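You operate a simulated robot arm through the tools that you are given. There is no shell and no other tool.

You run a simulated two-armed robot. Do the job below in one go: nothing can be reset, and whatever is moved stays where it is left.

## Task
Pour the sieved glaze from the bowl into the bucket.
Fine: free the clamp and slide the bucket out, push the shaker frame back; afterwards bowl, frame and bucket go back and the clamp is tight. Where these are worked on the way, their far stop is far enough and under half their travel is too little: shaker frame.

It is judged by the outcome, as a careful person would: the job done as asked, and still so three seconds after it is handed in. It fails if anything else is knocked over, pushed out of place, dropped, spilled or broken.

## Robot
Two 7-joint arms with three-finger grippers on one trunk that stands fixed in place. Base frame: the origin is at the foot of the trunk, x ahead of it, y to its left, z up. Lengths are in m, angles in degrees, forces in N, time in s.
The left shoulder is at [0.062, 0.126, 1.235], the right one opposite. With the tool pointing down near the work surface each hand reaches from about 0.1 to 0.44 m from the base axis, measured 20 degrees to its own side. Payload 2.94 kg a hand.
The TCP of each hand is the grasp point between the finger pads, 0.03 m short of the fingertips. In the tool frame z runs along the fingers and y along their closing line. Largest opening 0.128 m; the body of the gripper starts 0.093 m behind the TCP.
Orientation is that of the tool frame in the base frame, as a unit quaternion [x, y, z, w]. With the fingers straight down and closing along the base's y, the tool's x points along the base's -x, its y along +y and its z along -z.

## Interface
- The arms move only by the tool play_rows. It takes "left_deltas", "right_deltas" or both (then of equal length, played together; a hand with none holds still); each is a list of rows, each a list of 7 numbers: the shift along the tool's x, y, z in m, then the turn, a rotation vector about the tool's x, y, z in degrees, then the closure, from 0 (fully open) to 1 (shut). In form: [[dx, dy, dz, ax, ay, az, fingers], ...]. A call has 1 to 20 rows; each row is the pose to reach, as a shift and turn from the pose commanded when the call began, along the tool's axes at that moment. Each row takes 0.2 s and may step no farther than 0.05 m and 8.6 degrees from the row before; otherwise, or with a gripper value out of range, the whole call is refused. Where a pose cannot be reached the arm comes as near as it can. A force on the tool above 50 N (or 10 N above the force at the start of the call, whichever is more), or a blocked arm, ends the call early, and 0.2 s more pass. The fingers move at their own pace and stop on an object; they squeeze with about 39 N. The grip force told is the motor's: it shows also when the fingers shut on nothing. Time passes only in rows, and 0.2 s behind the last, so rows that repeat a pose let the fingers close. The reply holds the time, the measured pose of the TCP, the force on the tool along the base axes, the opening and the grip force, in the units named above and with some noise, with the torque about the TCP (base axes, N m) and any sound that the robot's microphone picked up, and new pictures: "views" is both (left out), scene, wrist or none (wrist: the cameras of the hands that moved).
- Cameras (640 x 400 px; columns grow to the right, rows downward): "scene" is now at [0.1692, -0.0491, 1.4208]; the picture's right is [-0.51, -0.86, 0.00], its down [-0.33, 0.20, -0.92] and it looks along [0.79, -0.47, -0.39] (base axes); focal length 214 px, centre (320, 200). "left" rides on the left gripper at [0.069, 0.015, -0.12] in its tool frame; the picture's right is [-0.21, 0.98, 0.00], its down [-0.82, -0.18, -0.54] and it looks along [-0.53, -0.12, 0.84] (tool axes); focal length 251 px, centre (320, 200). "right" rides on the right gripper at [0.069, -0.015, -0.12] in its tool frame; the picture's right is [0.21, 0.98, 0.00], its down [-0.82, 0.18, -0.54] and it looks along [-0.53, 0.12, 0.84] (tool axes); focal length 251 px, centre (320, 200). There is no depth. A picture from a camera that has moved, and an enlarged one, comes with that camera's place and axes in the base frame and with its lens.
- slide_trunk(by): slides the trunk up (or, below 0, down) by that many m; the arms and the scene camera ride with it, the base frame stays. It gives what a move gives, with no picture.
- aim_head(pan, tilt): turns the head with the scene camera to pan (to the left, within 80 degrees either way) and tilt (down, from -29 to 69), counted from straight ahead of the robot. It gives what a move gives, and a new picture of the scene camera.
- zoom(camera, box): a new picture of the part [left, top, right, bottom] of that camera's present view, enlarged. No time passes.
- finish_job(): hands the job in; it is judged then, once.

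Places have to be worked out from the pictures, the camera data and where the tool is seen. Open the grippers and draw the arms clear of the work before you hand the job in, unless the task says otherwise.

The tools are called as a command line: name --argument value ..., lists and objects as JSON in quotes. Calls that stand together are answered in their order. play_rows: Moves the arms, as the interface text tells. Its arguments: {"type":"object","properties":{"left_deltas":{"type":"array","items":{"type":"array","items":{"type":"number"}}},"right_deltas":{"type":"array","items":{"type":"array","items":{"type":"number"}}},"views":{"type":"string","enum":["both","scene","wrist","none"]}},"required":[]} The other tools are called the same way: slide_trunk (by) slides the trunk up or down; aim_head (pan, tilt) turns the head that bears the scene camera; zoom (camera, box) takes an enlarged picture of a part of a camera's view; finish_job () hands the job in.

At the start:

```text
time: 0.0
left_tcp_pos: [0.486, -0.0298, 1.3664]
left_ee_rot: [0.0, 1.0, 0.0, 0.0]
left_wrist_force: [0.5, 0.0, 0.8]
left_wrist_torque: [0.03, -0.01, -0.04]
left_grip_width: 0.128
left_finger_force: 0.1
right_tcp_pos: [0.3196, -0.3694, 1.3994]
right_ee_rot: [-0.001, 1.0, 0.0, 0.0]
right_wrist_force: [0.0, -0.1, 0.2]
right_wrist_torque: [-0.02, -0.01, -0.01]
right_grip_width: 0.1278
right_finger_force: 0.1
trunk travel left (down, up): [-0.45, 0.097]
head pan, tilt: [-30.7, 22.9]
```

scene: 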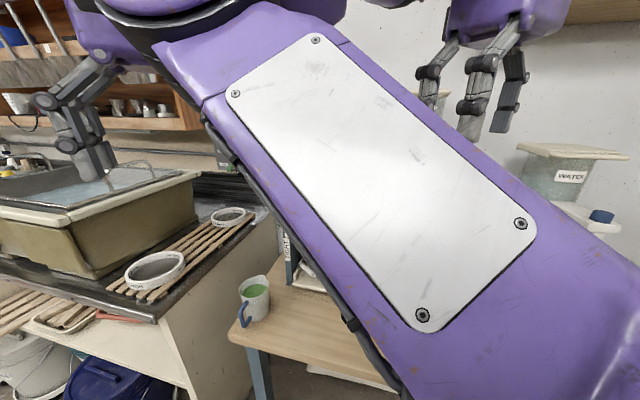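
right: 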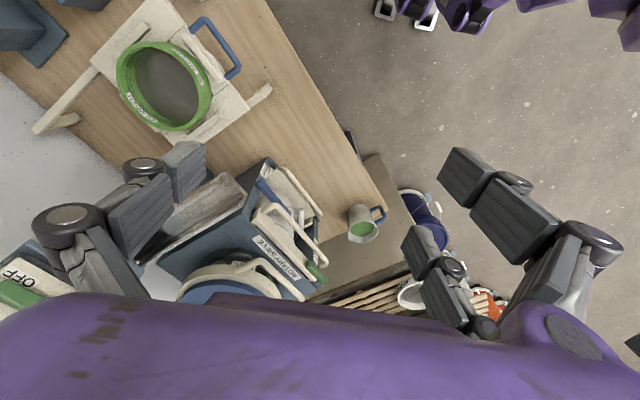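
left: 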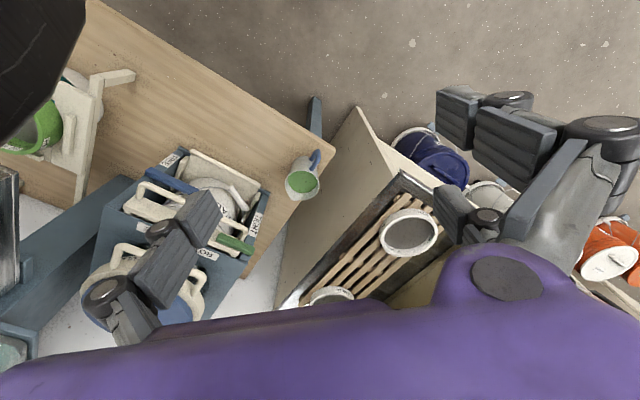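

The scene view is blocked by an arm; the wrist cameras show a table with a green bowl on a frame, a mug, and a blue machine with beige handles. I'll turn the head and zoom for detail before moving anything.

aim_head --pan -60 --tilt 45

zoom --camera "left" --box '[0, 60, 360, 340]'

zoom --camera "right" --box '[0, 0, 400, 320]'

```text
time: 0.9
left_tcp_pos: [0.4884, -0.0292, 1.3669]
left_ee_rot: [0.0, 1.0, 0.0, -0.001]
left_wrist_force: [1.0, -0.1, -0.1]
left_wrist_torque: [0.03, 0.01, 0.03]
left_grip_width: 0.128
left_finger_force: 0.0
right_tcp_pos: [0.3211, -0.3693, 1.3981]
right_ee_rot: [0.0, 1.0, 0.0, 0.0]
right_wrist_force: [-0.9, -0.8, -0.5]
right_wrist_torque: [0.01, -0.02, 0.03]
right_grip_width: 0.128
right_finger_force: 0.1
trunk travel left (down, up): [-0.45, 0.097]
head pan, tilt: [-60.0, 45.0]
camera scene: at [0.1303, -0.0723, 1.3869], right [-0.87, -0.5, 0.0], down [-0.35, 0.61, -0.71], along [0.35, -0.61, -0.71], focal length 214 px, centre (320, 200)
```

scene: 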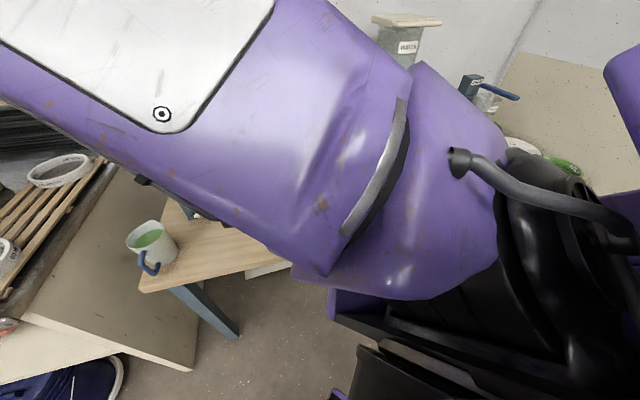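

```text
1.43 times, centred on (180, 200) of left
camera zoom: at [0.4199, -0.0133, 1.4862], right [0.21, 0.98, 0.0], down [0.82, -0.18, 0.54], along [0.53, -0.12, -0.84], focal length 359 px, centre (520, 200)
```

zoom: 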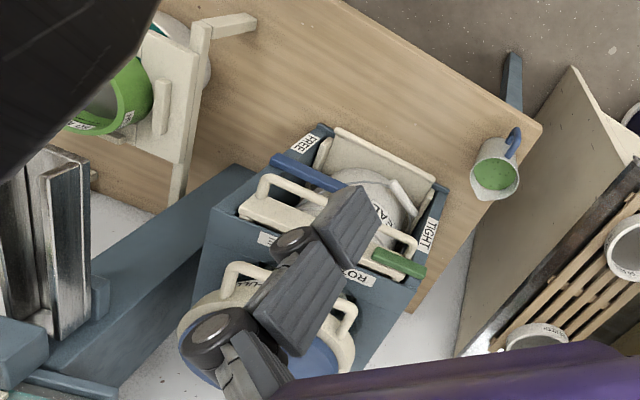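

```text
1.25 times, centred on (200, 160) of right
camera zoom: at [0.2505, -0.3836, 1.5178], right [-0.22, 0.98, 0.0], down [0.82, 0.18, 0.54], along [0.53, 0.12, -0.84], focal length 314 px, centre (470, 250)
```

zoom: 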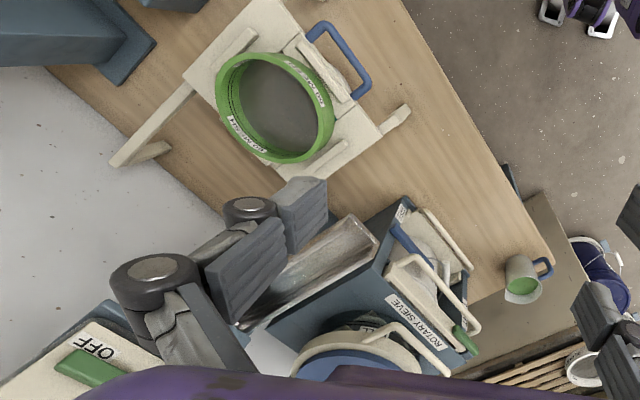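

The left arm crosses in front of the head camera. I'll swing it over to its own side at the same height (air looks clear there) and look again.

play_rows --left_deltas '[[0.01, 0.045, 0, 0, 0, 0, 0], [0.02, 0.09, 0, 0, 0, 0, 0], [0.03, 0.135, 0, 0, 0, 0, 0], [0.05, 0.18, 0, 0, 0, 0, 0], [0.07, 0.22, 0, 0, 0, 0, 0], [0.09, 0.26, 0, 0, 0, 0, 0], [0.11, 0.3, 0, 0, 0, 0, 0], [0.13, 0.34, 0, 0, 0, 0, 0]]' --views "both"

```text
time: 2.7
left_tcp_pos: [0.3711, 0.2897, 1.3425]
left_ee_rot: [-0.001, 1.0, -0.001, -0.001]
left_wrist_force: [-0.3, 0.8, 0.5]
left_wrist_torque: [-0.01, 0.02, 0.01]
left_grip_width: 0.1278
left_finger_force: 0.2
left hand out of reach, approached as far as the arm can: row 8
right_tcp_pos: [0.3199, -0.3687, 1.398]
right_ee_rot: [0.0, 1.0, 0.0, -0.001]
right_wrist_force: [-0.3, 0.0, 0.2]
right_wrist_torque: [0.01, 0.04, 0.02]
right_grip_width: 0.1275
right_finger_force: 0.1
trunk travel left (down, up): [-0.45, 0.097]
head pan, tilt: [-60.0, 45.0]
camera scene: at [0.1312, -0.0714, 1.3867], right [-0.87, -0.5, 0.0], down [-0.35, 0.61, -0.71], along [0.35, -0.61, -0.71], focal length 214 px, centre (320, 200)
camera left: at [0.3051, 0.3069, 1.4625], right [0.22, 0.98, 0.0], down [0.82, -0.18, 0.54], along [0.53, -0.12, -0.84], focal length 251 px, centre (320, 200)
```

scene: 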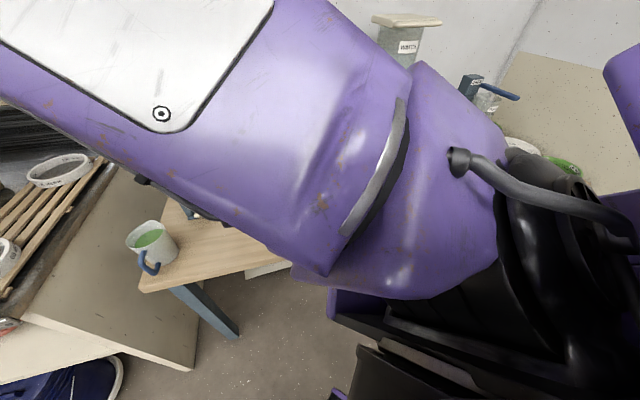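
left: 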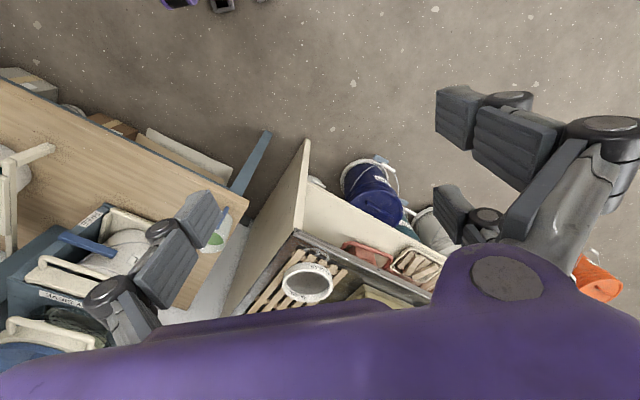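

It is the right arm that blocks the head camera. I'll draw the right hand back, out and a bit lower to clear the view, staying well above the table.

play_rows --right_deltas '[[0.02, -0.03, 0, 0, 0, 0, 0], [0.05, -0.06, 0, 0, 0, 0, 0], [0.08, -0.09, 0.0, 0, 0, 0, 0], [0.11, -0.12, 0.02, 0, 0, 0, 0], [0.14, -0.14, 0.04, 0, 0, 0, 0], [0.17, -0.16, 0.06, 0, 0, 0, 0]]' --views "both"

```text
time: 4.1
left_tcp_pos: [0.3719, 0.2867, 1.3447]
left_ee_rot: [0.0, 1.0, 0.0, 0.001]
left_wrist_force: [0.0, -0.1, -0.3]
left_wrist_torque: [0.04, 0.01, -0.01]
left_grip_width: 0.1278
left_finger_force: 0.1
right_tcp_pos: [0.1473, -0.5313, 1.338]
right_ee_rot: [-0.001, 1.0, 0.001, 0.001]
right_wrist_force: [1.0, -0.1, -0.8]
right_wrist_torque: [0.03, -0.03, 0.03]
right_grip_width: 0.1278
right_finger_force: 0.1
trunk travel left (down, up): [-0.45, 0.097]
head pan, tilt: [-60.0, 45.0]
camera scene: at [0.1291, -0.0741, 1.3869], right [-0.87, -0.5, 0.0], down [-0.35, 0.61, -0.71], along [0.35, -0.61, -0.71], focal length 214 px, centre (320, 200)
camera right: at [0.0783, -0.5463, 1.4572], right [-0.22, 0.98, 0.0], down [0.82, 0.18, 0.54], along [0.53, 0.12, -0.84], focal length 251 px, centre (320, 200)
```

scene: 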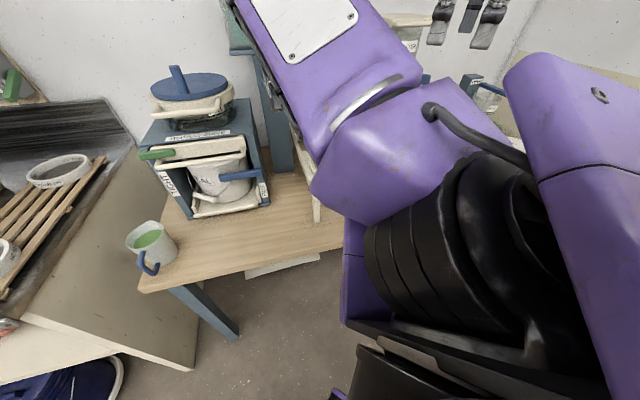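
right: 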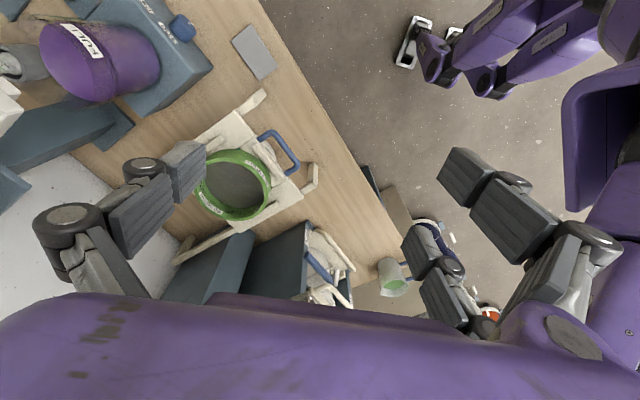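

Now the machine, its bucket and the cup with green liquid are in view. I'll zoom in to read the labels.

zoom --camera "scene" --box '[120, 50, 300, 230]'

zoom --camera "scene" --box '[0, 140, 220, 300]'

zoom --camera "right" --box '[140, 80, 440, 320]'

zoom --camera "left" --box '[0, 160, 300, 360]'

```text
2.22 times, centred on (210, 140) of scene
camera zoom: at [0.1291, -0.0741, 1.3869], right [-0.87, -0.5, 0.0], down [-0.35, 0.61, -0.71], along [0.35, -0.61, -0.71], focal length 477 px, centre (564, 333)
```

zoom: 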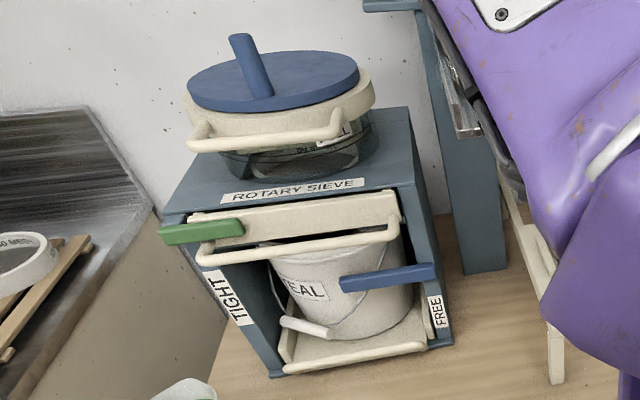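

```text
2.50 times, centred on (110, 220) of scene
camera zoom: at [0.1291, -0.0741, 1.3869], right [-0.87, -0.5, 0.0], down [-0.35, 0.61, -0.71], along [0.35, -0.61, -0.71], focal length 536 px, centre (845, 150)
```

zoom: 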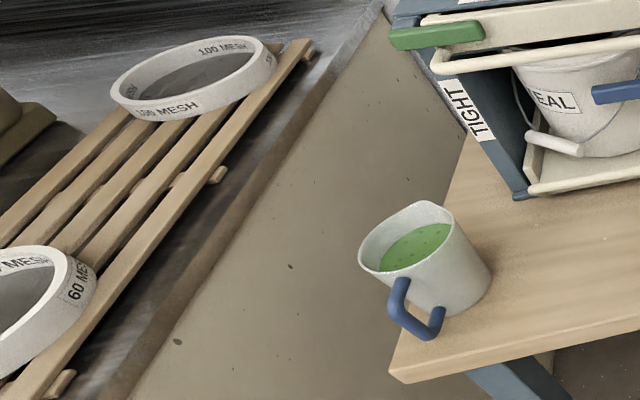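

```text
1.67 times, centred on (290, 200) of right
camera zoom: at [0.0783, -0.5463, 1.4572], right [-0.22, 0.98, 0.0], down [0.82, 0.18, 0.54], along [0.53, 0.12, -0.84], focal length 419 px, centre (370, 200)
```

zoom: 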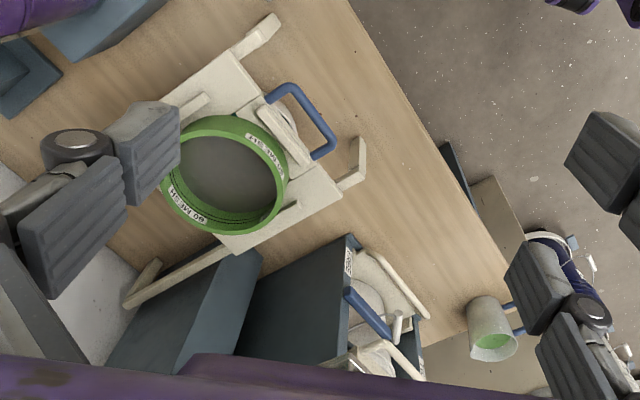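

```text
2.00 times, centred on (150, 260) of left
camera zoom: at [0.303, 0.3037, 1.464], right [0.21, 0.98, 0.0], down [0.82, -0.18, 0.54], along [0.53, -0.12, -0.84], focal length 503 px, centre (660, 80)
```

zoom: 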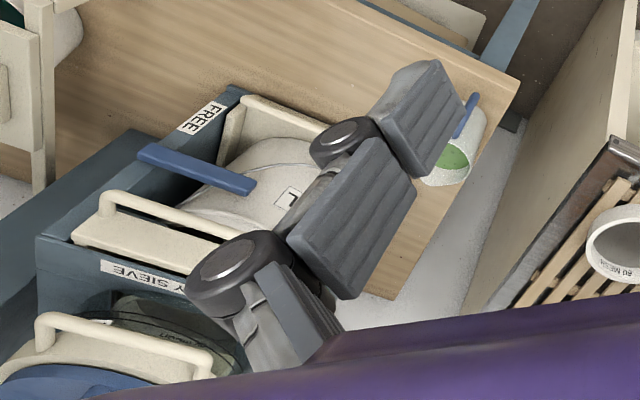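

There's a green sieve on a beige stand with a blue handle (right), a "ROTARY SIEVE" cabinet holding a bucket, and other gear. I'll look further right with the head and zoom on the wrist view.

aim_head --pan -80 --tilt 35

zoom --camera "right" --box '[0, 0, 300, 220]'

```text
time: 5.0
left_tcp_pos: [0.3721, 0.2889, 1.3443]
left_ee_rot: [0.0, 1.0, 0.0, 0.0]
left_wrist_force: [-0.5, 0.2, 0.3]
left_wrist_torque: [0.0, 0.0, 0.03]
left_grip_width: 0.1279
left_finger_force: 0.0
right_tcp_pos: [0.1494, -0.5292, 1.3387]
right_ee_rot: [-0.001, 1.0, 0.0, 0.0]
right_wrist_force: [-0.1, -0.4, -0.7]
right_wrist_torque: [-0.02, 0.03, 0.04]
right_grip_width: 0.1281
right_finger_force: 0.1
trunk travel left (down, up): [-0.45, 0.097]
head pan, tilt: [-80.0, 35.0]
camera scene: at [0.105, -0.0883, 1.4016], right [-0.98, -0.17, 0.0], down [-0.1, 0.56, -0.82], along [0.14, -0.81, -0.57], focal length 214 px, centre (320, 200)
```

scene: 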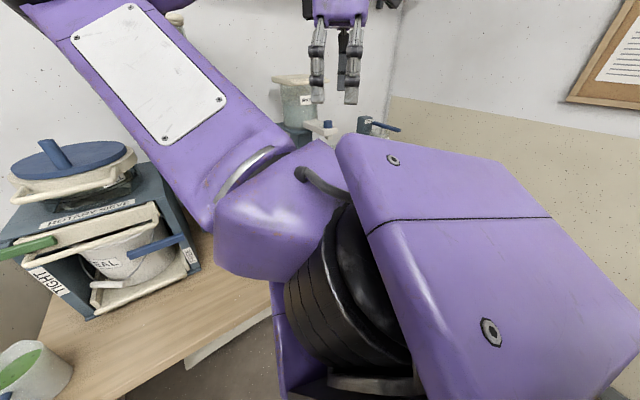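

```text
1.82 times, centred on (150, 110) of right
camera zoom: at [0.0802, -0.5437, 1.4583], right [-0.22, 0.98, 0.0], down [0.82, 0.18, 0.54], along [0.53, 0.12, -0.84], focal length 457 px, centre (629, 364)
```

zoom: 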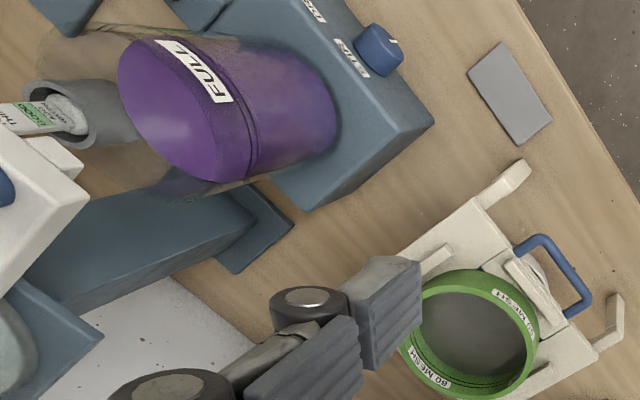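

The table edge appears to run at about 45° on my right-front (roughly y = x − 0.73, top z ≈ 0.78). I'll bring the right hand low and in front of the body, turned 45° to face the table squarely, to free the head view and to look with the wrist camera.

play_rows --right_deltas '[[-0.01, 0.036, 0.02, 0, 0, 5, 0], [-0.02, 0.073, 0.04, 0, 0, 10, 0], [-0.03, 0.11, 0.06, 0, 0, 15, 0], [-0.04, 0.147, 0.08, 0, 0, 20, 0], [-0.05, 0.183, 0.1, 0, 0, 25, 0], [-0.06, 0.22, 0.12, 0, 0, 30, 0], [-0.07, 0.257, 0.14, 0, 0, 35, 0], [-0.08, 0.293, 0.16, 0, 0, 40, 0], [-0.09, 0.33, 0.18, 0, 0, 45, 0]]' --views "both"

```text
time: 6.5
left_tcp_pos: [0.3691, 0.2854, 1.3464]
left_ee_rot: [0.001, 1.0, 0.0, 0.002]
left_wrist_force: [-1.2, -0.1, 0.3]
left_wrist_torque: [0.07, -0.02, -0.01]
left_grip_width: 0.1279
left_finger_force: 0.0
right_tcp_pos: [0.1753, -0.3276, 1.2482]
right_ee_rot: [0.265, 0.964, -0.008, 0.008]
right_wrist_force: [0.1, -9.5, -1.9]
right_wrist_torque: [0.19, 0.02, -0.12]
right_grip_width: 0.1246
right_finger_force: 0.0
right hand out of reach, approached as far as the arm can: row 6, 7
trunk travel left (down, up): [-0.45, 0.097]
head pan, tilt: [-80.0, 35.0]
stopped in row 7 (right hand): the force on the tool passed its limit at 116 N (the readings are from after the stop); the commanded pose is now the measured one
camera scene: at [0.1029, -0.0907, 1.4017], right [-0.98, -0.17, 0.0], down [-0.1, 0.57, -0.82], along [0.14, -0.81, -0.57], focal length 214 px, centre (320, 200)
camera right: at [0.1063, -0.3026, 1.3666], right [0.31, 0.95, -0.01], down [0.79, -0.25, 0.55], along [0.52, -0.19, -0.83], focal length 251 px, centre (320, 200)
```

scene: 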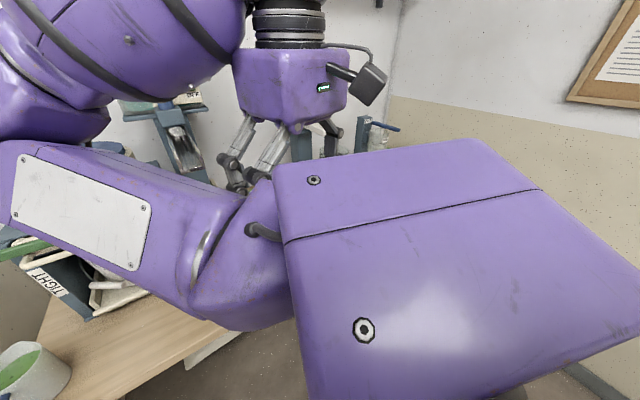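
right: 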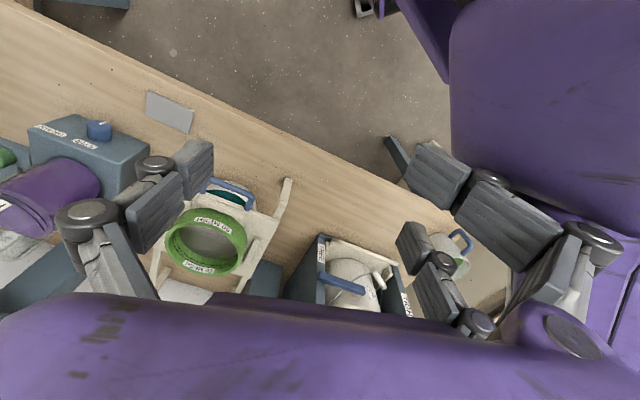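

The right hand touched its own arm; I'll be more careful. The wrist view shows something teal beneath the green sieve by the blue handle, so I'll zoom in there.

zoom --camera "right" --box '[130, 150, 310, 300]'

zoom --camera "right" --box '[270, 210, 450, 330]'

```text
2.67 times, centred on (220, 225) of right
camera zoom: at [0.1063, -0.3026, 1.3666], right [0.31, 0.95, -0.01], down [0.79, -0.25, 0.55], along [0.52, -0.19, -0.83], focal length 670 px, centre (587, 133)
```

zoom: 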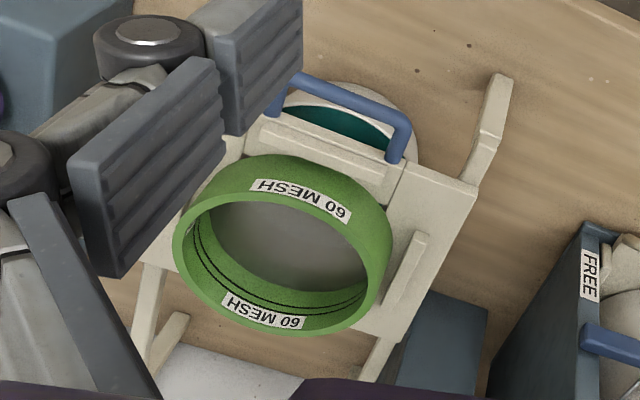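

```text
3.33 times, centred on (360, 270) of right
camera zoom: at [0.1063, -0.3026, 1.3666], right [0.31, 0.95, -0.01], down [0.79, -0.25, 0.55], along [0.52, -0.19, -0.83], focal length 838 px, centre (187, -33)
```

zoom: 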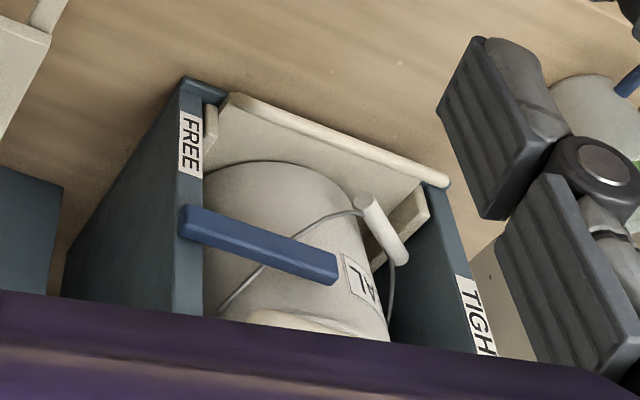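

The bowl with teal glaze sits under the shaker frame (60 MESH sieve, blue handle), and the "TEAL" bucket stands in the cabinet with a blue clamp lever between FREE and TIGHT labels. I'll back the right hand off from its own arm, toward the front, square to the table, to look at the machine.

play_rows --right_deltas '[[-0.039, 0.0175, 0.01, 0, 0, 3.6, 0], [-0.078, 0.035, 0.02, 0, 0, 7.2, 0], [-0.117, 0.0525, 0.03, 0, 0, 10.8, 0], [-0.156, 0.07, 0.04, 0, 0, 14.3, 0]]' --views "both"

```text
time: 7.5
left_tcp_pos: [0.3721, 0.2897, 1.3439]
left_ee_rot: [0.0, 1.0, 0.0, 0.001]
left_wrist_force: [-0.4, 0.5, 1.5]
left_wrist_torque: [0.03, 0.01, -0.03]
left_grip_width: 0.1279
left_finger_force: 0.0
right_tcp_pos: [0.3482, -0.345, 1.2118]
right_ee_rot: [0.383, 0.924, -0.007, 0.009]
right_wrist_force: [0.7, 0.6, 0.5]
right_wrist_torque: [-0.01, 0.03, 0.0]
right_grip_width: 0.1282
right_finger_force: 0.1
trunk travel left (down, up): [-0.45, 0.097]
head pan, tilt: [-80.0, 35.0]
camera scene: at [0.1057, -0.0888, 1.4015], right [-0.98, -0.17, 0.0], down [-0.1, 0.56, -0.82], along [0.14, -0.81, -0.57], focal length 214 px, centre (320, 200)
camera right: at [0.2879, -0.3043, 1.3291], right [0.54, 0.84, -0.01], down [0.7, -0.44, 0.56], along [0.46, -0.31, -0.83], focal length 251 px, centre (320, 200)
```

scene: 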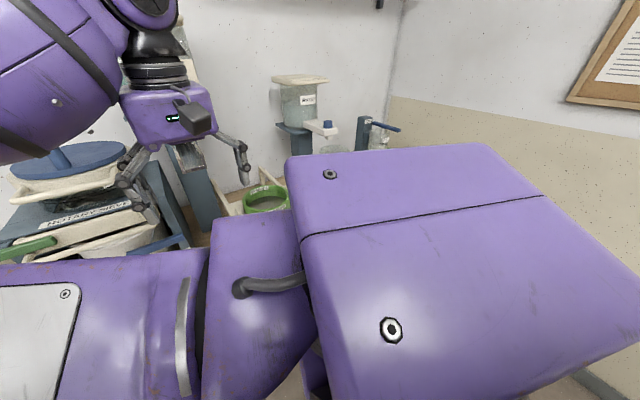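
right: 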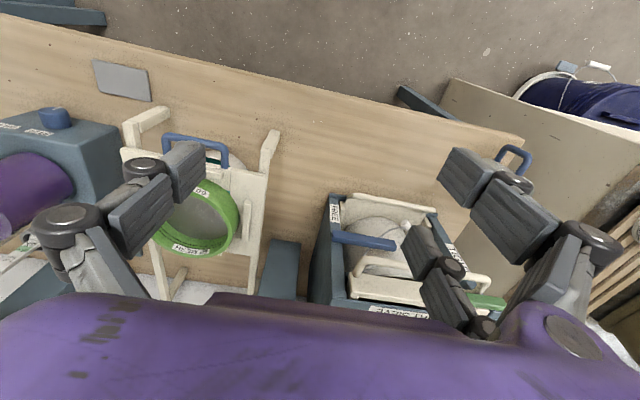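

Good view. I'll zoom on the cabinet and on the frame in this wrist image.

zoom --camera "right" --box '[300, 180, 520, 320]'

zoom --camera "right" --box '[90, 90, 310, 310]'

zoom --camera "scene" --box '[0, 120, 300, 280]'

```text
2.86 times, centred on (410, 250) of right
camera zoom: at [0.2879, -0.3043, 1.3291], right [0.54, 0.84, -0.01], down [0.7, -0.44, 0.56], along [0.46, -0.31, -0.83], focal length 718 px, centre (63, 57)
```

zoom: 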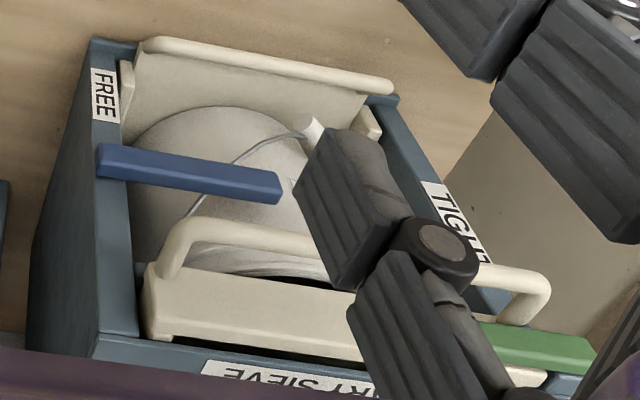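

```text
1.82 times, centred on (200, 200) of right
camera zoom: at [0.2879, -0.3043, 1.3291], right [0.54, 0.84, -0.01], down [0.7, -0.44, 0.56], along [0.46, -0.31, -0.83], focal length 457 px, centre (538, 200)
```

zoom: 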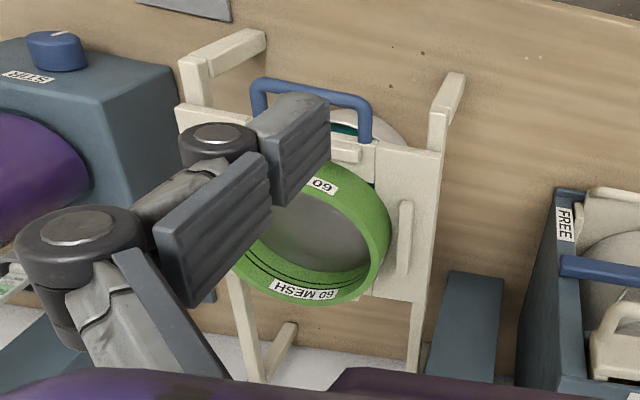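

```text
2.13 times, centred on (150, 200) of scene
camera zoom: at [0.1057, -0.0888, 1.4015], right [-0.98, -0.17, 0.0], down [-0.1, 0.56, -0.82], along [0.14, -0.81, -0.57], focal length 458 px, centre (683, 200)
```

zoom: 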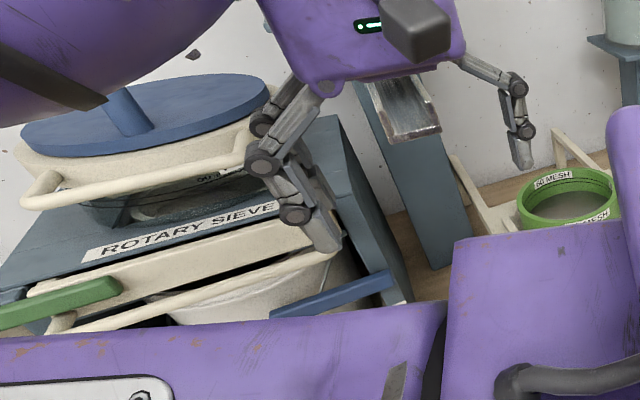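

I want a lower, frontal look at the clamp and the bucket tray. I'll lower the trunk by 0.2 m (both hands and elbows are in front of the table edge and well above its top) and then look with the head.

slide_trunk --by -0.2

aim_head --pan -45 --tilt 30

```text
time: 9.7
left_tcp_pos: [0.4252, 0.2878, 1.077]
left_ee_rot: [0.0, 0.994, -0.001, -0.107]
left_wrist_force: [-0.1, -0.1, 0.2]
left_wrist_torque: [-0.01, 0.01, -0.01]
left_grip_width: 0.1277
left_finger_force: 0.0
right_tcp_pos: [0.3462, -0.3462, 1.0108]
right_ee_rot: [0.384, 0.923, -0.007, 0.01]
right_wrist_force: [0.0, -0.6, 0.1]
right_wrist_torque: [-0.02, 0.0, -0.02]
right_grip_width: 0.128
right_finger_force: 0.0
trunk travel left (down, up): [-0.25, 0.297]
head pan, tilt: [-80.0, 35.0]
```

```text
time: 10.7
left_tcp_pos: [0.4243, 0.2882, 1.0768]
left_ee_rot: [0.0, 0.994, 0.0, -0.11]
left_wrist_force: [-1.0, 0.6, -0.2]
left_wrist_torque: [0.0, 0.01, -0.02]
left_grip_width: 0.1279
left_finger_force: 0.1
right_tcp_pos: [0.3456, -0.3468, 1.0121]
right_ee_rot: [0.384, 0.923, -0.008, 0.008]
right_wrist_force: [-0.4, 0.9, -0.7]
right_wrist_torque: [0.01, 0.0, -0.01]
right_grip_width: 0.128
right_finger_force: 0.0
trunk travel left (down, up): [-0.25, 0.297]
head pan, tilt: [-45.0, 30.0]
camera scene: at [0.2121, -0.0659, 1.2037], right [-0.71, -0.71, 0.0], down [-0.35, 0.35, -0.87], along [0.61, -0.61, -0.5], focal length 214 px, centre (320, 200)
```

scene: 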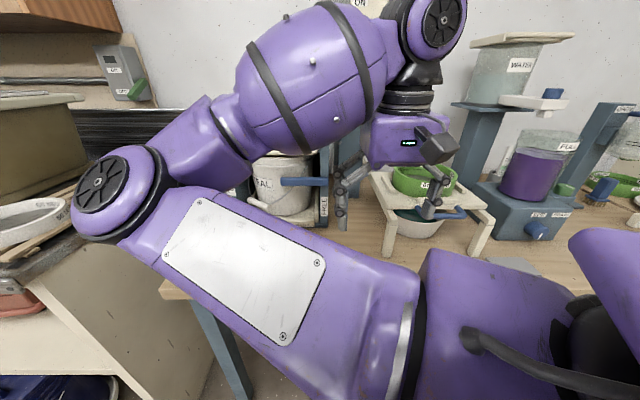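

Now I can see the arm's elbow bulging left, hiding the machine. I'll shift the right hand along the table edge to the right (in front of the edge, clear of the frame) so that the elbow moves away from the view.

play_rows --right_deltas '[[0.005, -0.04, -0.015, 0, 0, 0, 0], [0.01, -0.08, -0.03, 0, 0, 0, 0], [0.015, -0.12, -0.045, 0, 0, 0, 0], [0.02, -0.16, -0.06, 0, 0, 0, 0], [0.02, -0.2, -0.06, 0, 0, 0, 0], [0.02, -0.23, -0.06, 0, 0, 0, 0]]' --views "both"

```text
time: 12.1
left_tcp_pos: [0.4243, 0.2878, 1.0768]
left_ee_rot: [0.0, 0.994, -0.001, -0.107]
left_wrist_force: [0.5, 0.1, -0.1]
left_wrist_torque: [0.04, 0.01, -0.02]
left_grip_width: 0.1281
left_finger_force: 0.1
right_tcp_pos: [0.1685, -0.4932, 1.0723]
right_ee_rot: [0.383, 0.923, -0.007, 0.008]
right_wrist_force: [-0.2, 1.0, -0.9]
right_wrist_torque: [0.03, 0.02, -0.03]
right_grip_width: 0.1279
right_finger_force: 0.0
trunk travel left (down, up): [-0.25, 0.297]
head pan, tilt: [-45.0, 30.0]
camera scene: at [0.2116, -0.0662, 1.2038], right [-0.71, -0.71, 0.0], down [-0.35, 0.35, -0.87], along [0.61, -0.61, -0.5], focal length 214 px, centre (320, 200)
camera right: at [0.1069, -0.452, 1.1893], right [0.54, 0.84, -0.01], down [0.7, -0.44, 0.56], along [0.46, -0.31, -0.83], focal length 251 px, centre (320, 200)
```

scene: 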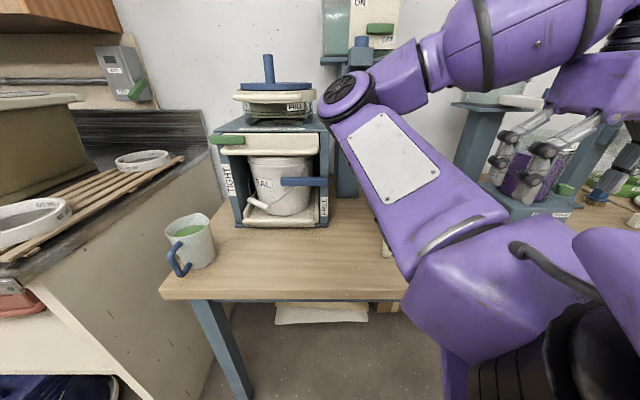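
right: 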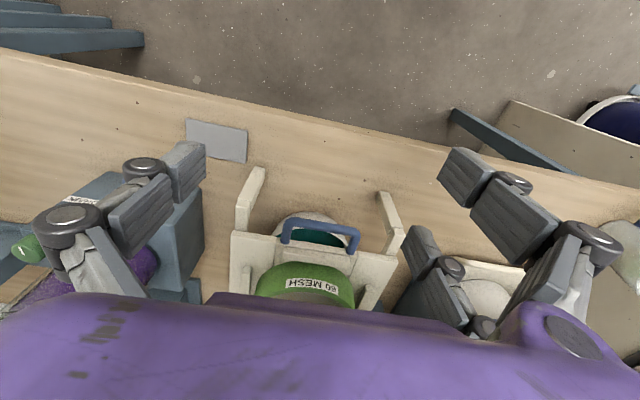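

Now the machine's front is visible. I'll zoom in on it and on the frame with the bowl.

zoom --camera "scene" --box '[190, 50, 350, 250]'

zoom --camera "scene" --box '[225, 130, 345, 240]'

zoom --camera "right" --box '[200, 150, 440, 310]'

```text
2.00 times, centred on (270, 150) of scene
camera zoom: at [0.2116, -0.0662, 1.2038], right [-0.71, -0.71, 0.0], down [-0.35, 0.35, -0.87], along [0.61, -0.61, -0.5], focal length 429 px, centre (420, 300)
```

zoom: 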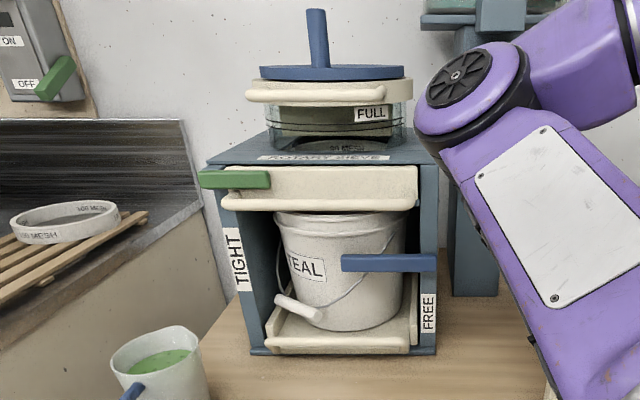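

```text
3.64 times, centred on (285, 185) of scene
camera zoom: at [0.2116, -0.0662, 1.2038], right [-0.71, -0.71, 0.0], down [-0.35, 0.35, -0.87], along [0.61, -0.61, -0.5], focal length 780 px, centre (447, 254)
```

zoom: 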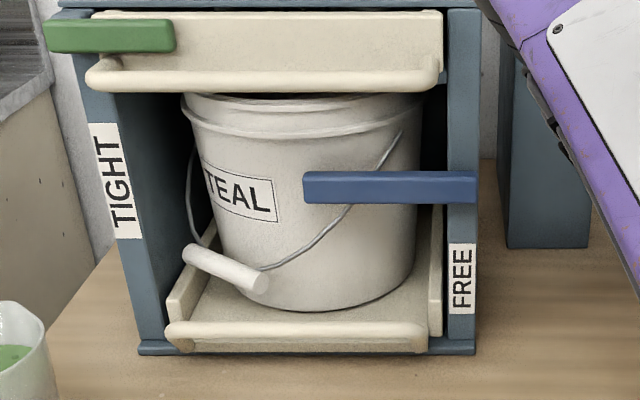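

```text
2.50 times, centred on (320, 230) of right
camera zoom: at [0.1069, -0.452, 1.1893], right [0.54, 0.84, -0.01], down [0.7, -0.44, 0.56], along [0.46, -0.31, -0.83], focal length 629 px, centre (320, 125)
```

zoom: 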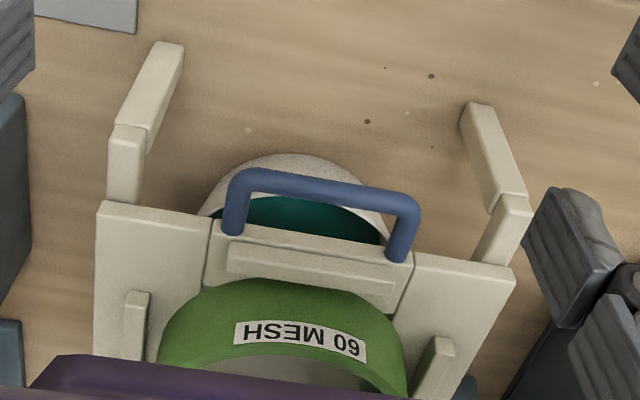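

This makes it clear: the blue clamp lever now points left (toward TIGHT), with FREE marked below its pivot, so it should swing down; the bucket sits on a low tray with a front bar. The bowl is under the 60-mesh frame. I'll lower and tilt the right hand in front of the table edge to look under the frame at the bowl.

play_rows --right_deltas '[[0.005, 0, 0.03, 0, -7.5, 0, 0], [0.01, 0, 0.06, 0, -15, 0, 0], [0.02, 0, 0.09, 0, -22.5, 0, 0], [0.03, 0, 0.12, 0, -30, 0, 0]]' --views "both"

zoom --camera "right" --box '[200, 100, 460, 300]'

```text
time: 13.1
left_tcp_pos: [0.4192, 0.2895, 1.0799]
left_ee_rot: [-0.001, 0.994, -0.002, -0.105]
left_wrist_force: [-2.0, 0.1, -0.2]
left_wrist_torque: [0.0, -0.19, 0.02]
left_grip_width: 0.128
left_finger_force: 0.0
right_tcp_pos: [0.1112, -0.4771, 1.033]
right_ee_rot: [0.365, 0.899, -0.099, 0.223]
right_wrist_force: [-2.4, 0.2, 0.9]
right_wrist_torque: [-0.01, -0.23, 0.08]
right_grip_width: 0.1278
right_finger_force: 0.1
right hand out of reach, approached as far as the arm can: row 3, 4
trunk travel left (down, up): [-0.25, 0.297]
head pan, tilt: [-45.0, 30.0]
camera scene: at [0.2064, -0.0647, 1.2051], right [-0.71, -0.71, 0.0], down [-0.35, 0.35, -0.87], along [0.62, -0.61, -0.5], focal length 214 px, centre (320, 200)
camera right: at [0.017, -0.4045, 1.1061], right [0.55, 0.83, -0.12], down [0.47, -0.19, 0.86], along [0.69, -0.53, -0.49], focal length 251 px, centre (320, 200)
```

scene: 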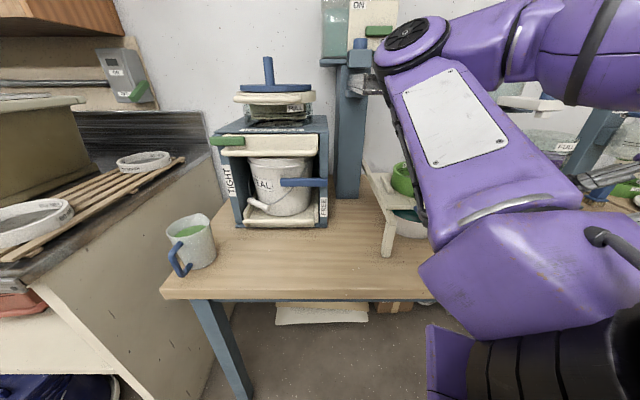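
right: 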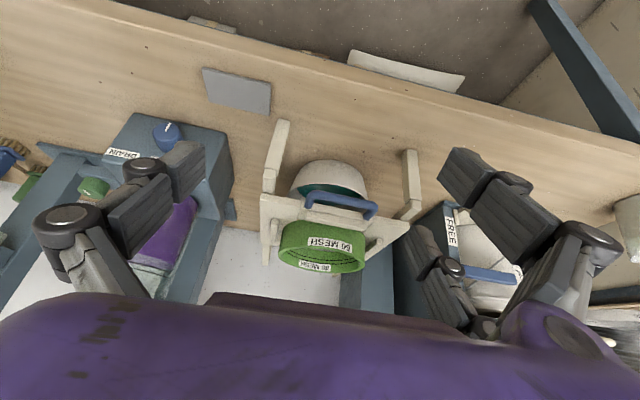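

```text
2.00 times, centred on (330, 200) of right
camera zoom: at [0.017, -0.4045, 1.1061], right [0.55, 0.83, -0.12], down [0.47, -0.19, 0.86], along [0.69, -0.53, -0.49], focal length 503 px, centre (300, 200)
```

zoom: 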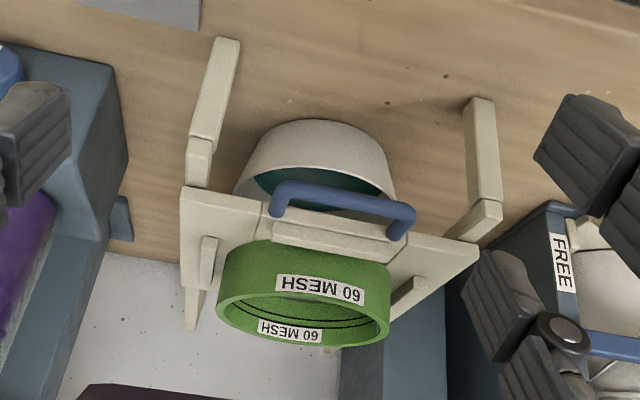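

The bowl is about 0.15 m wide with teal glaze; the frame covers it. For the clamp and tray (straight ahead of the left shoulder along the table normal) I'll use the left hand: first bring it round in front of the machine, well before the table edge, and turn it square to the table.

play_rows --left_deltas '[[0, -0.045, -0.0025, -0.6, -1.46, 5.6, 0], [0, -0.09, -0.005, -1.2, -2.92, 11.2, 0], [0, -0.135, -0.0075, -1.8, -4.38, 16.8, 0], [0, -0.18, -0.01, -2.4, -5.84, 22.4, 0], [0, -0.225, -0.0125, -3.0, -7.3, 28.0, 0], [0, -0.27, -0.015, -3.6, -8.75, 33.7, 0], [0, -0.315, -0.0175, -4.2, -10.2, 39.3, 0], [0, -0.36, -0.02, -4.83, -11.67, 44.87, 0]]' --views "both"

```text
time: 14.9
left_tcp_pos: [0.4289, -0.0738, 1.0964]
left_ee_rot: [0.385, 0.923, 0.0, -0.001]
left_wrist_force: [-0.2, -0.6, 0.1]
left_wrist_torque: [0.07, -0.01, 0.01]
left_grip_width: 0.1278
left_finger_force: 0.1
right_tcp_pos: [0.1165, -0.4785, 1.0331]
right_ee_rot: [0.366, 0.899, -0.1, 0.22]
right_wrist_force: [-0.7, 0.4, -0.5]
right_wrist_torque: [0.06, 0.03, -0.01]
right_grip_width: 0.128
right_finger_force: 0.1
trunk travel left (down, up): [-0.25, 0.297]
head pan, tilt: [-45.0, 30.0]
camera scene: at [0.212, -0.067, 1.2037], right [-0.71, -0.71, 0.0], down [-0.35, 0.35, -0.87], along [0.61, -0.61, -0.5], focal length 214 px, centre (320, 200)
camera left: at [0.3933, -0.0122, 1.217], right [0.84, 0.54, 0.0], down [0.45, -0.71, 0.54], along [0.29, -0.46, -0.84], focal length 251 px, centre (320, 200)
```

scene: 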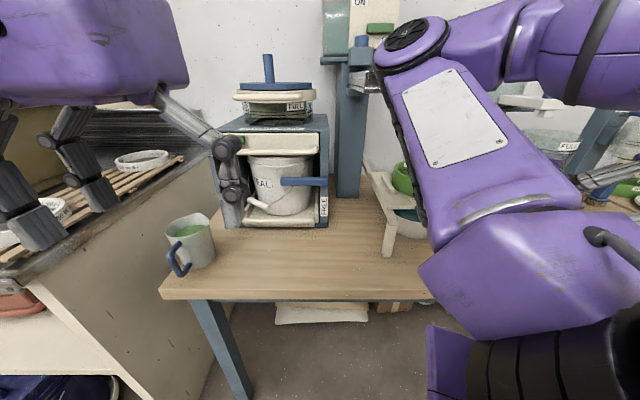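
left: 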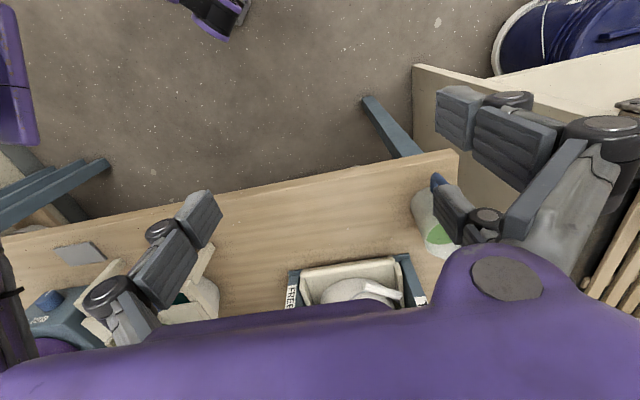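

Left hand is now square to the table at about (n=0.36, t=0.25). I'll tilt it to point at the machine and close the fingers, staging in front of the lever.

play_rows --left_deltas '[[-0.015, -0.004, 0.008, 0, -8, 0, 0.2], [-0.03, -0.008, 0.016, 0, -16, 0, 0.4], [-0.045, -0.012, 0.024, 0, -24, 0, 0.6], [-0.06, -0.016, 0.032, 0, -32, 0, 0.8], [-0.075, -0.02, 0.04, 0, -40, 0, 1], [-0.09, -0.024, 0.048, 0, -48, 0, 1], [-0.105, -0.028, 0.056, 0, -56, 0, 1], [-0.12, -0.032, 0.064, 0, -64, 0, 1], [-0.135, -0.036, 0.072, 0, -72, 0, 1]]' --views "both"

```text
time: 16.9
left_tcp_pos: [0.5002, -0.1935, 1.0251]
left_ee_rot: [0.309, 0.748, -0.227, 0.543]
left_wrist_force: [0.3, -0.7, 0.2]
left_wrist_torque: [-0.02, -0.03, -0.03]
left_grip_width: 0.0
left_finger_force: 3.0
right_tcp_pos: [0.1157, -0.4782, 1.0331]
right_ee_rot: [0.365, 0.899, -0.099, 0.22]
right_wrist_force: [0.1, -0.3, 0.3]
right_wrist_torque: [-0.03, 0.02, 0.03]
right_grip_width: 0.1281
right_finger_force: 0.0
trunk travel left (down, up): [-0.25, 0.297]
head pan, tilt: [-45.0, 30.0]
camera scene: at [0.2126, -0.0658, 1.2036], right [-0.71, -0.71, 0.0], down [-0.35, 0.35, -0.87], along [0.61, -0.61, -0.5], focal length 214 px, centre (320, 200)
camera left: at [0.4164, -0.0851, 0.9962], right [0.74, 0.64, 0.2], down [-0.31, 0.06, 0.95], along [0.6, -0.76, 0.24], focal length 251 px, centre (320, 200)
```

scene: 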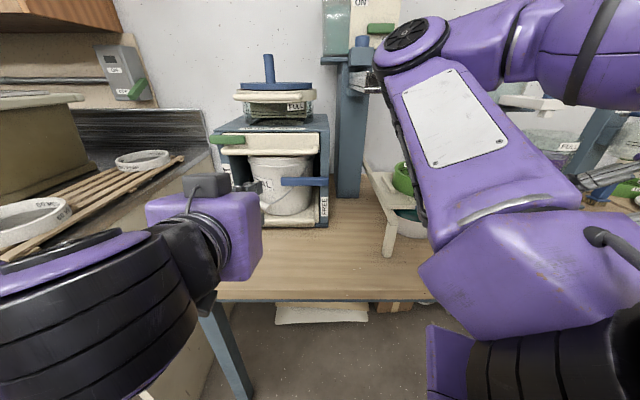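
left: 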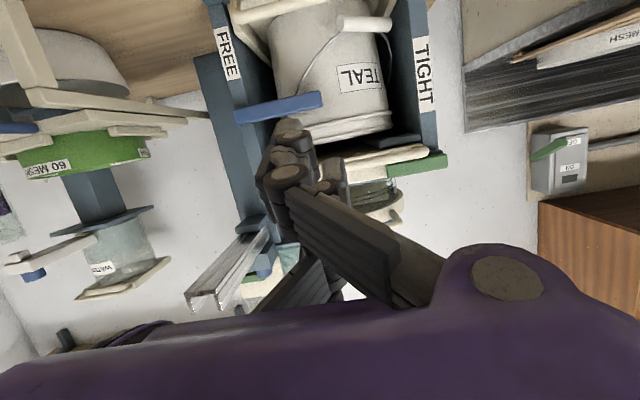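

The left hand is staged; the wrist camera now looks at the cabinet nearly horizontally (upside-down image). I'll zoom for the lever, tray bar and drawer details.

zoom --camera "left" --box '[180, 0, 460, 180]'

zoom --camera "scene" --box '[190, 110, 350, 240]'

```text
2.22 times, centred on (320, 90) of left
camera zoom: at [0.4164, -0.0851, 0.9962], right [0.74, 0.64, 0.2], down [-0.31, 0.06, 0.95], along [0.6, -0.76, 0.24], focal length 559 px, centre (320, 444)
```

zoom: 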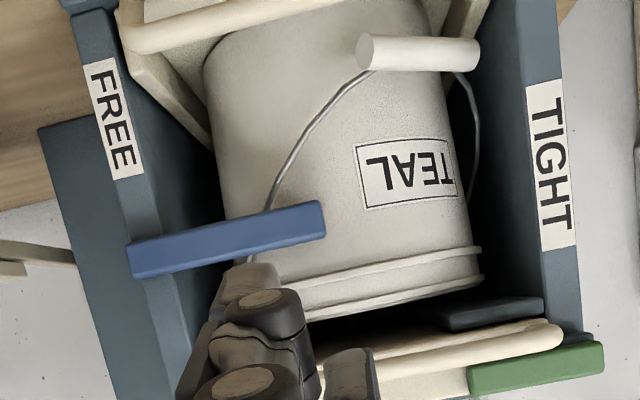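

```text
3.08 times, centred on (270, 175) of scene
camera zoom: at [0.2126, -0.0658, 1.2036], right [-0.71, -0.71, 0.0], down [-0.35, 0.35, -0.87], along [0.61, -0.61, -0.5], focal length 660 px, centre (474, 277)
```

zoom: 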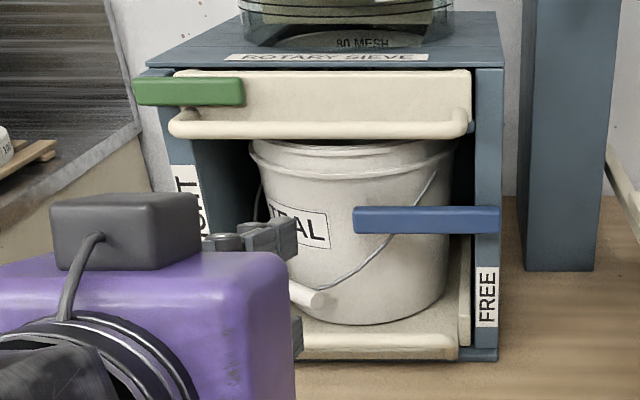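

Lever measured: front about n≈0.74, z≈0.948, from pivot t≈0.09 to tip t≈0.215. I'll advance the closed fingers to just short of it, slightly above the lever and below the upper handle bar, then check.

play_rows --left_deltas '[[-0.0044, -0.0104, 0.0364, 0, 0, 0, 1], [-0.0089, -0.0208, 0.0728, 0, 0, 0, 1], [-0.0133, -0.0312, 0.1091, 0, 0, 0, 1], [-0.0178, -0.0416, 0.1455, 0, 0, 0, 1], [-0.0222, -0.052, 0.1819, 0, 0, 0, 1]]' --views "both"

zoom --camera "scene" --box '[210, 120, 340, 230]'

zoom --camera "left" --box '[160, 60, 400, 260]'

```text
time: 18.1
left_tcp_pos: [0.5893, -0.3587, 0.9902]
left_ee_rot: [0.309, 0.748, -0.226, 0.542]
left_wrist_force: [-0.3, -0.3, 0.0]
left_wrist_torque: [-0.03, -0.02, 0.0]
left_grip_width: 0.0
left_finger_force: 3.2
right_tcp_pos: [0.1159, -0.4794, 1.0333]
right_ee_rot: [0.364, 0.9, -0.099, 0.219]
right_wrist_force: [0.4, -0.5, 0.7]
right_wrist_torque: [0.03, -0.02, 0.0]
right_grip_width: 0.128
right_finger_force: 0.0
trunk travel left (down, up): [-0.25, 0.297]
head pan, tilt: [-45.0, 30.0]
camera scene: at [0.2124, -0.0665, 1.2036], right [-0.71, -0.71, 0.0], down [-0.35, 0.35, -0.87], along [0.61, -0.61, -0.5], focal length 214 px, centre (320, 200)
camera left: at [0.506, -0.2502, 0.9608], right [0.74, 0.64, 0.2], down [-0.31, 0.06, 0.95], along [0.6, -0.76, 0.24], focal length 251 px, centre (320, 200)
```

scene: 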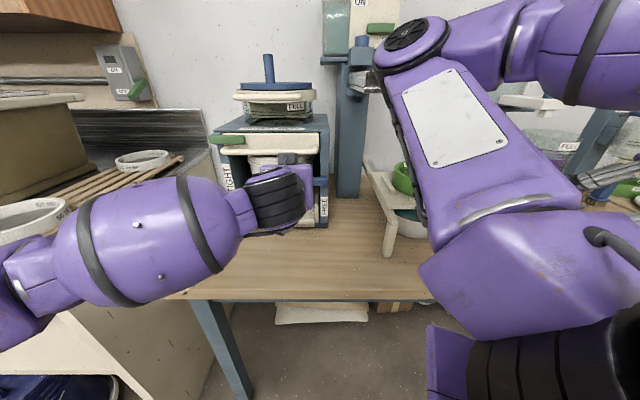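
left: 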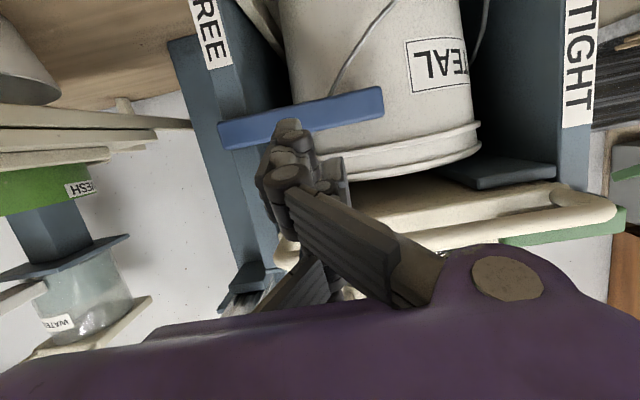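

```text
3.64 times, centred on (275, 175) of scene
camera zoom: at [0.2124, -0.0665, 1.2036], right [-0.71, -0.71, 0.0], down [-0.35, 0.35, -0.87], along [0.61, -0.61, -0.5], focal length 780 px, centre (484, 291)
```

zoom: 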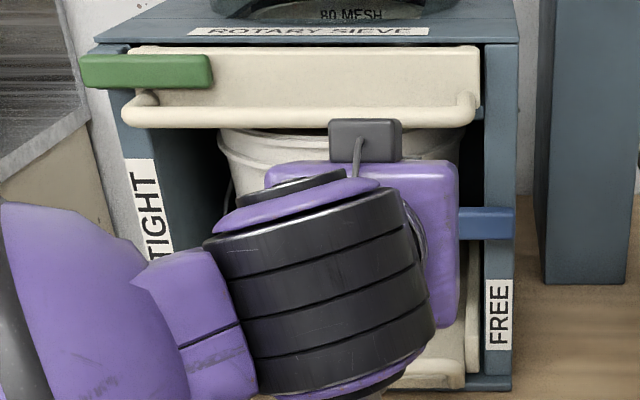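

```text
2.00 times, centred on (280, 160) of left
camera zoom: at [0.506, -0.2502, 0.9608], right [0.74, 0.64, 0.2], down [-0.31, 0.06, 0.95], along [0.6, -0.76, 0.24], focal length 503 px, centre (400, 280)
```

zoom: 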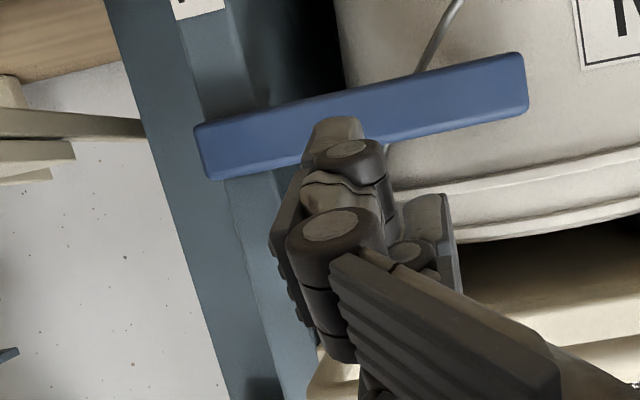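

The closed fingers look more complex than a single pair (two fingers on one side, one on the other). I'll zoom closely to understand where the tips are relative to the lever.

zoom --camera "left" --box '[270, 90, 430, 230]'

zoom --camera "right" --box '[0, 100, 640, 400]'

```text
2.86 times, centred on (350, 160) of left
camera zoom: at [0.506, -0.2502, 0.9608], right [0.74, 0.64, 0.2], down [-0.31, 0.06, 0.95], along [0.6, -0.76, 0.24], focal length 718 px, centre (234, 314)
```

zoom: 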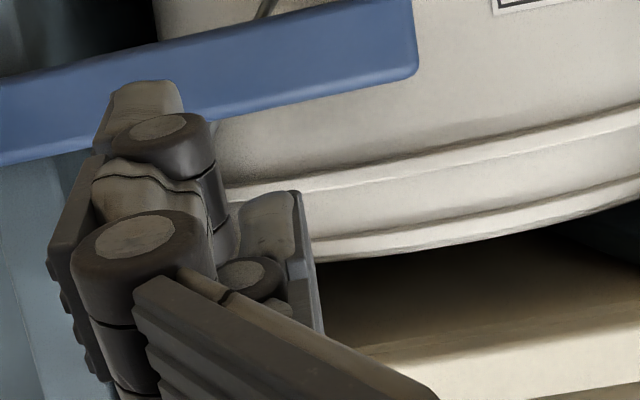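

```text
1.00 times, centred on (320, 250) of right (not enlarged: the box is as wide or as high as the picture)
camera zoom: at [0.0224, -0.4062, 1.1057], right [0.55, 0.83, -0.12], down [0.47, -0.19, 0.86], along [0.69, -0.53, -0.5], focal length 251 px, centre (320, 150)
```

zoom: 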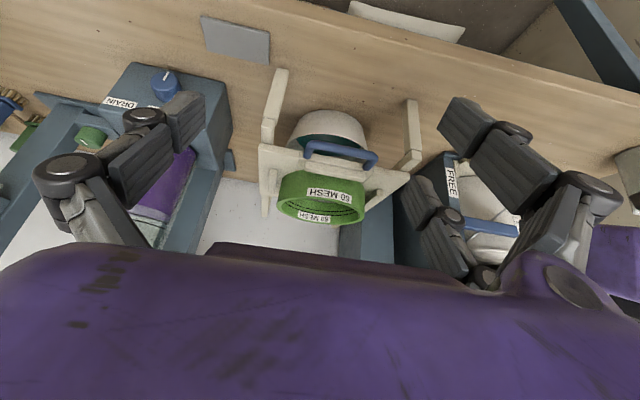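

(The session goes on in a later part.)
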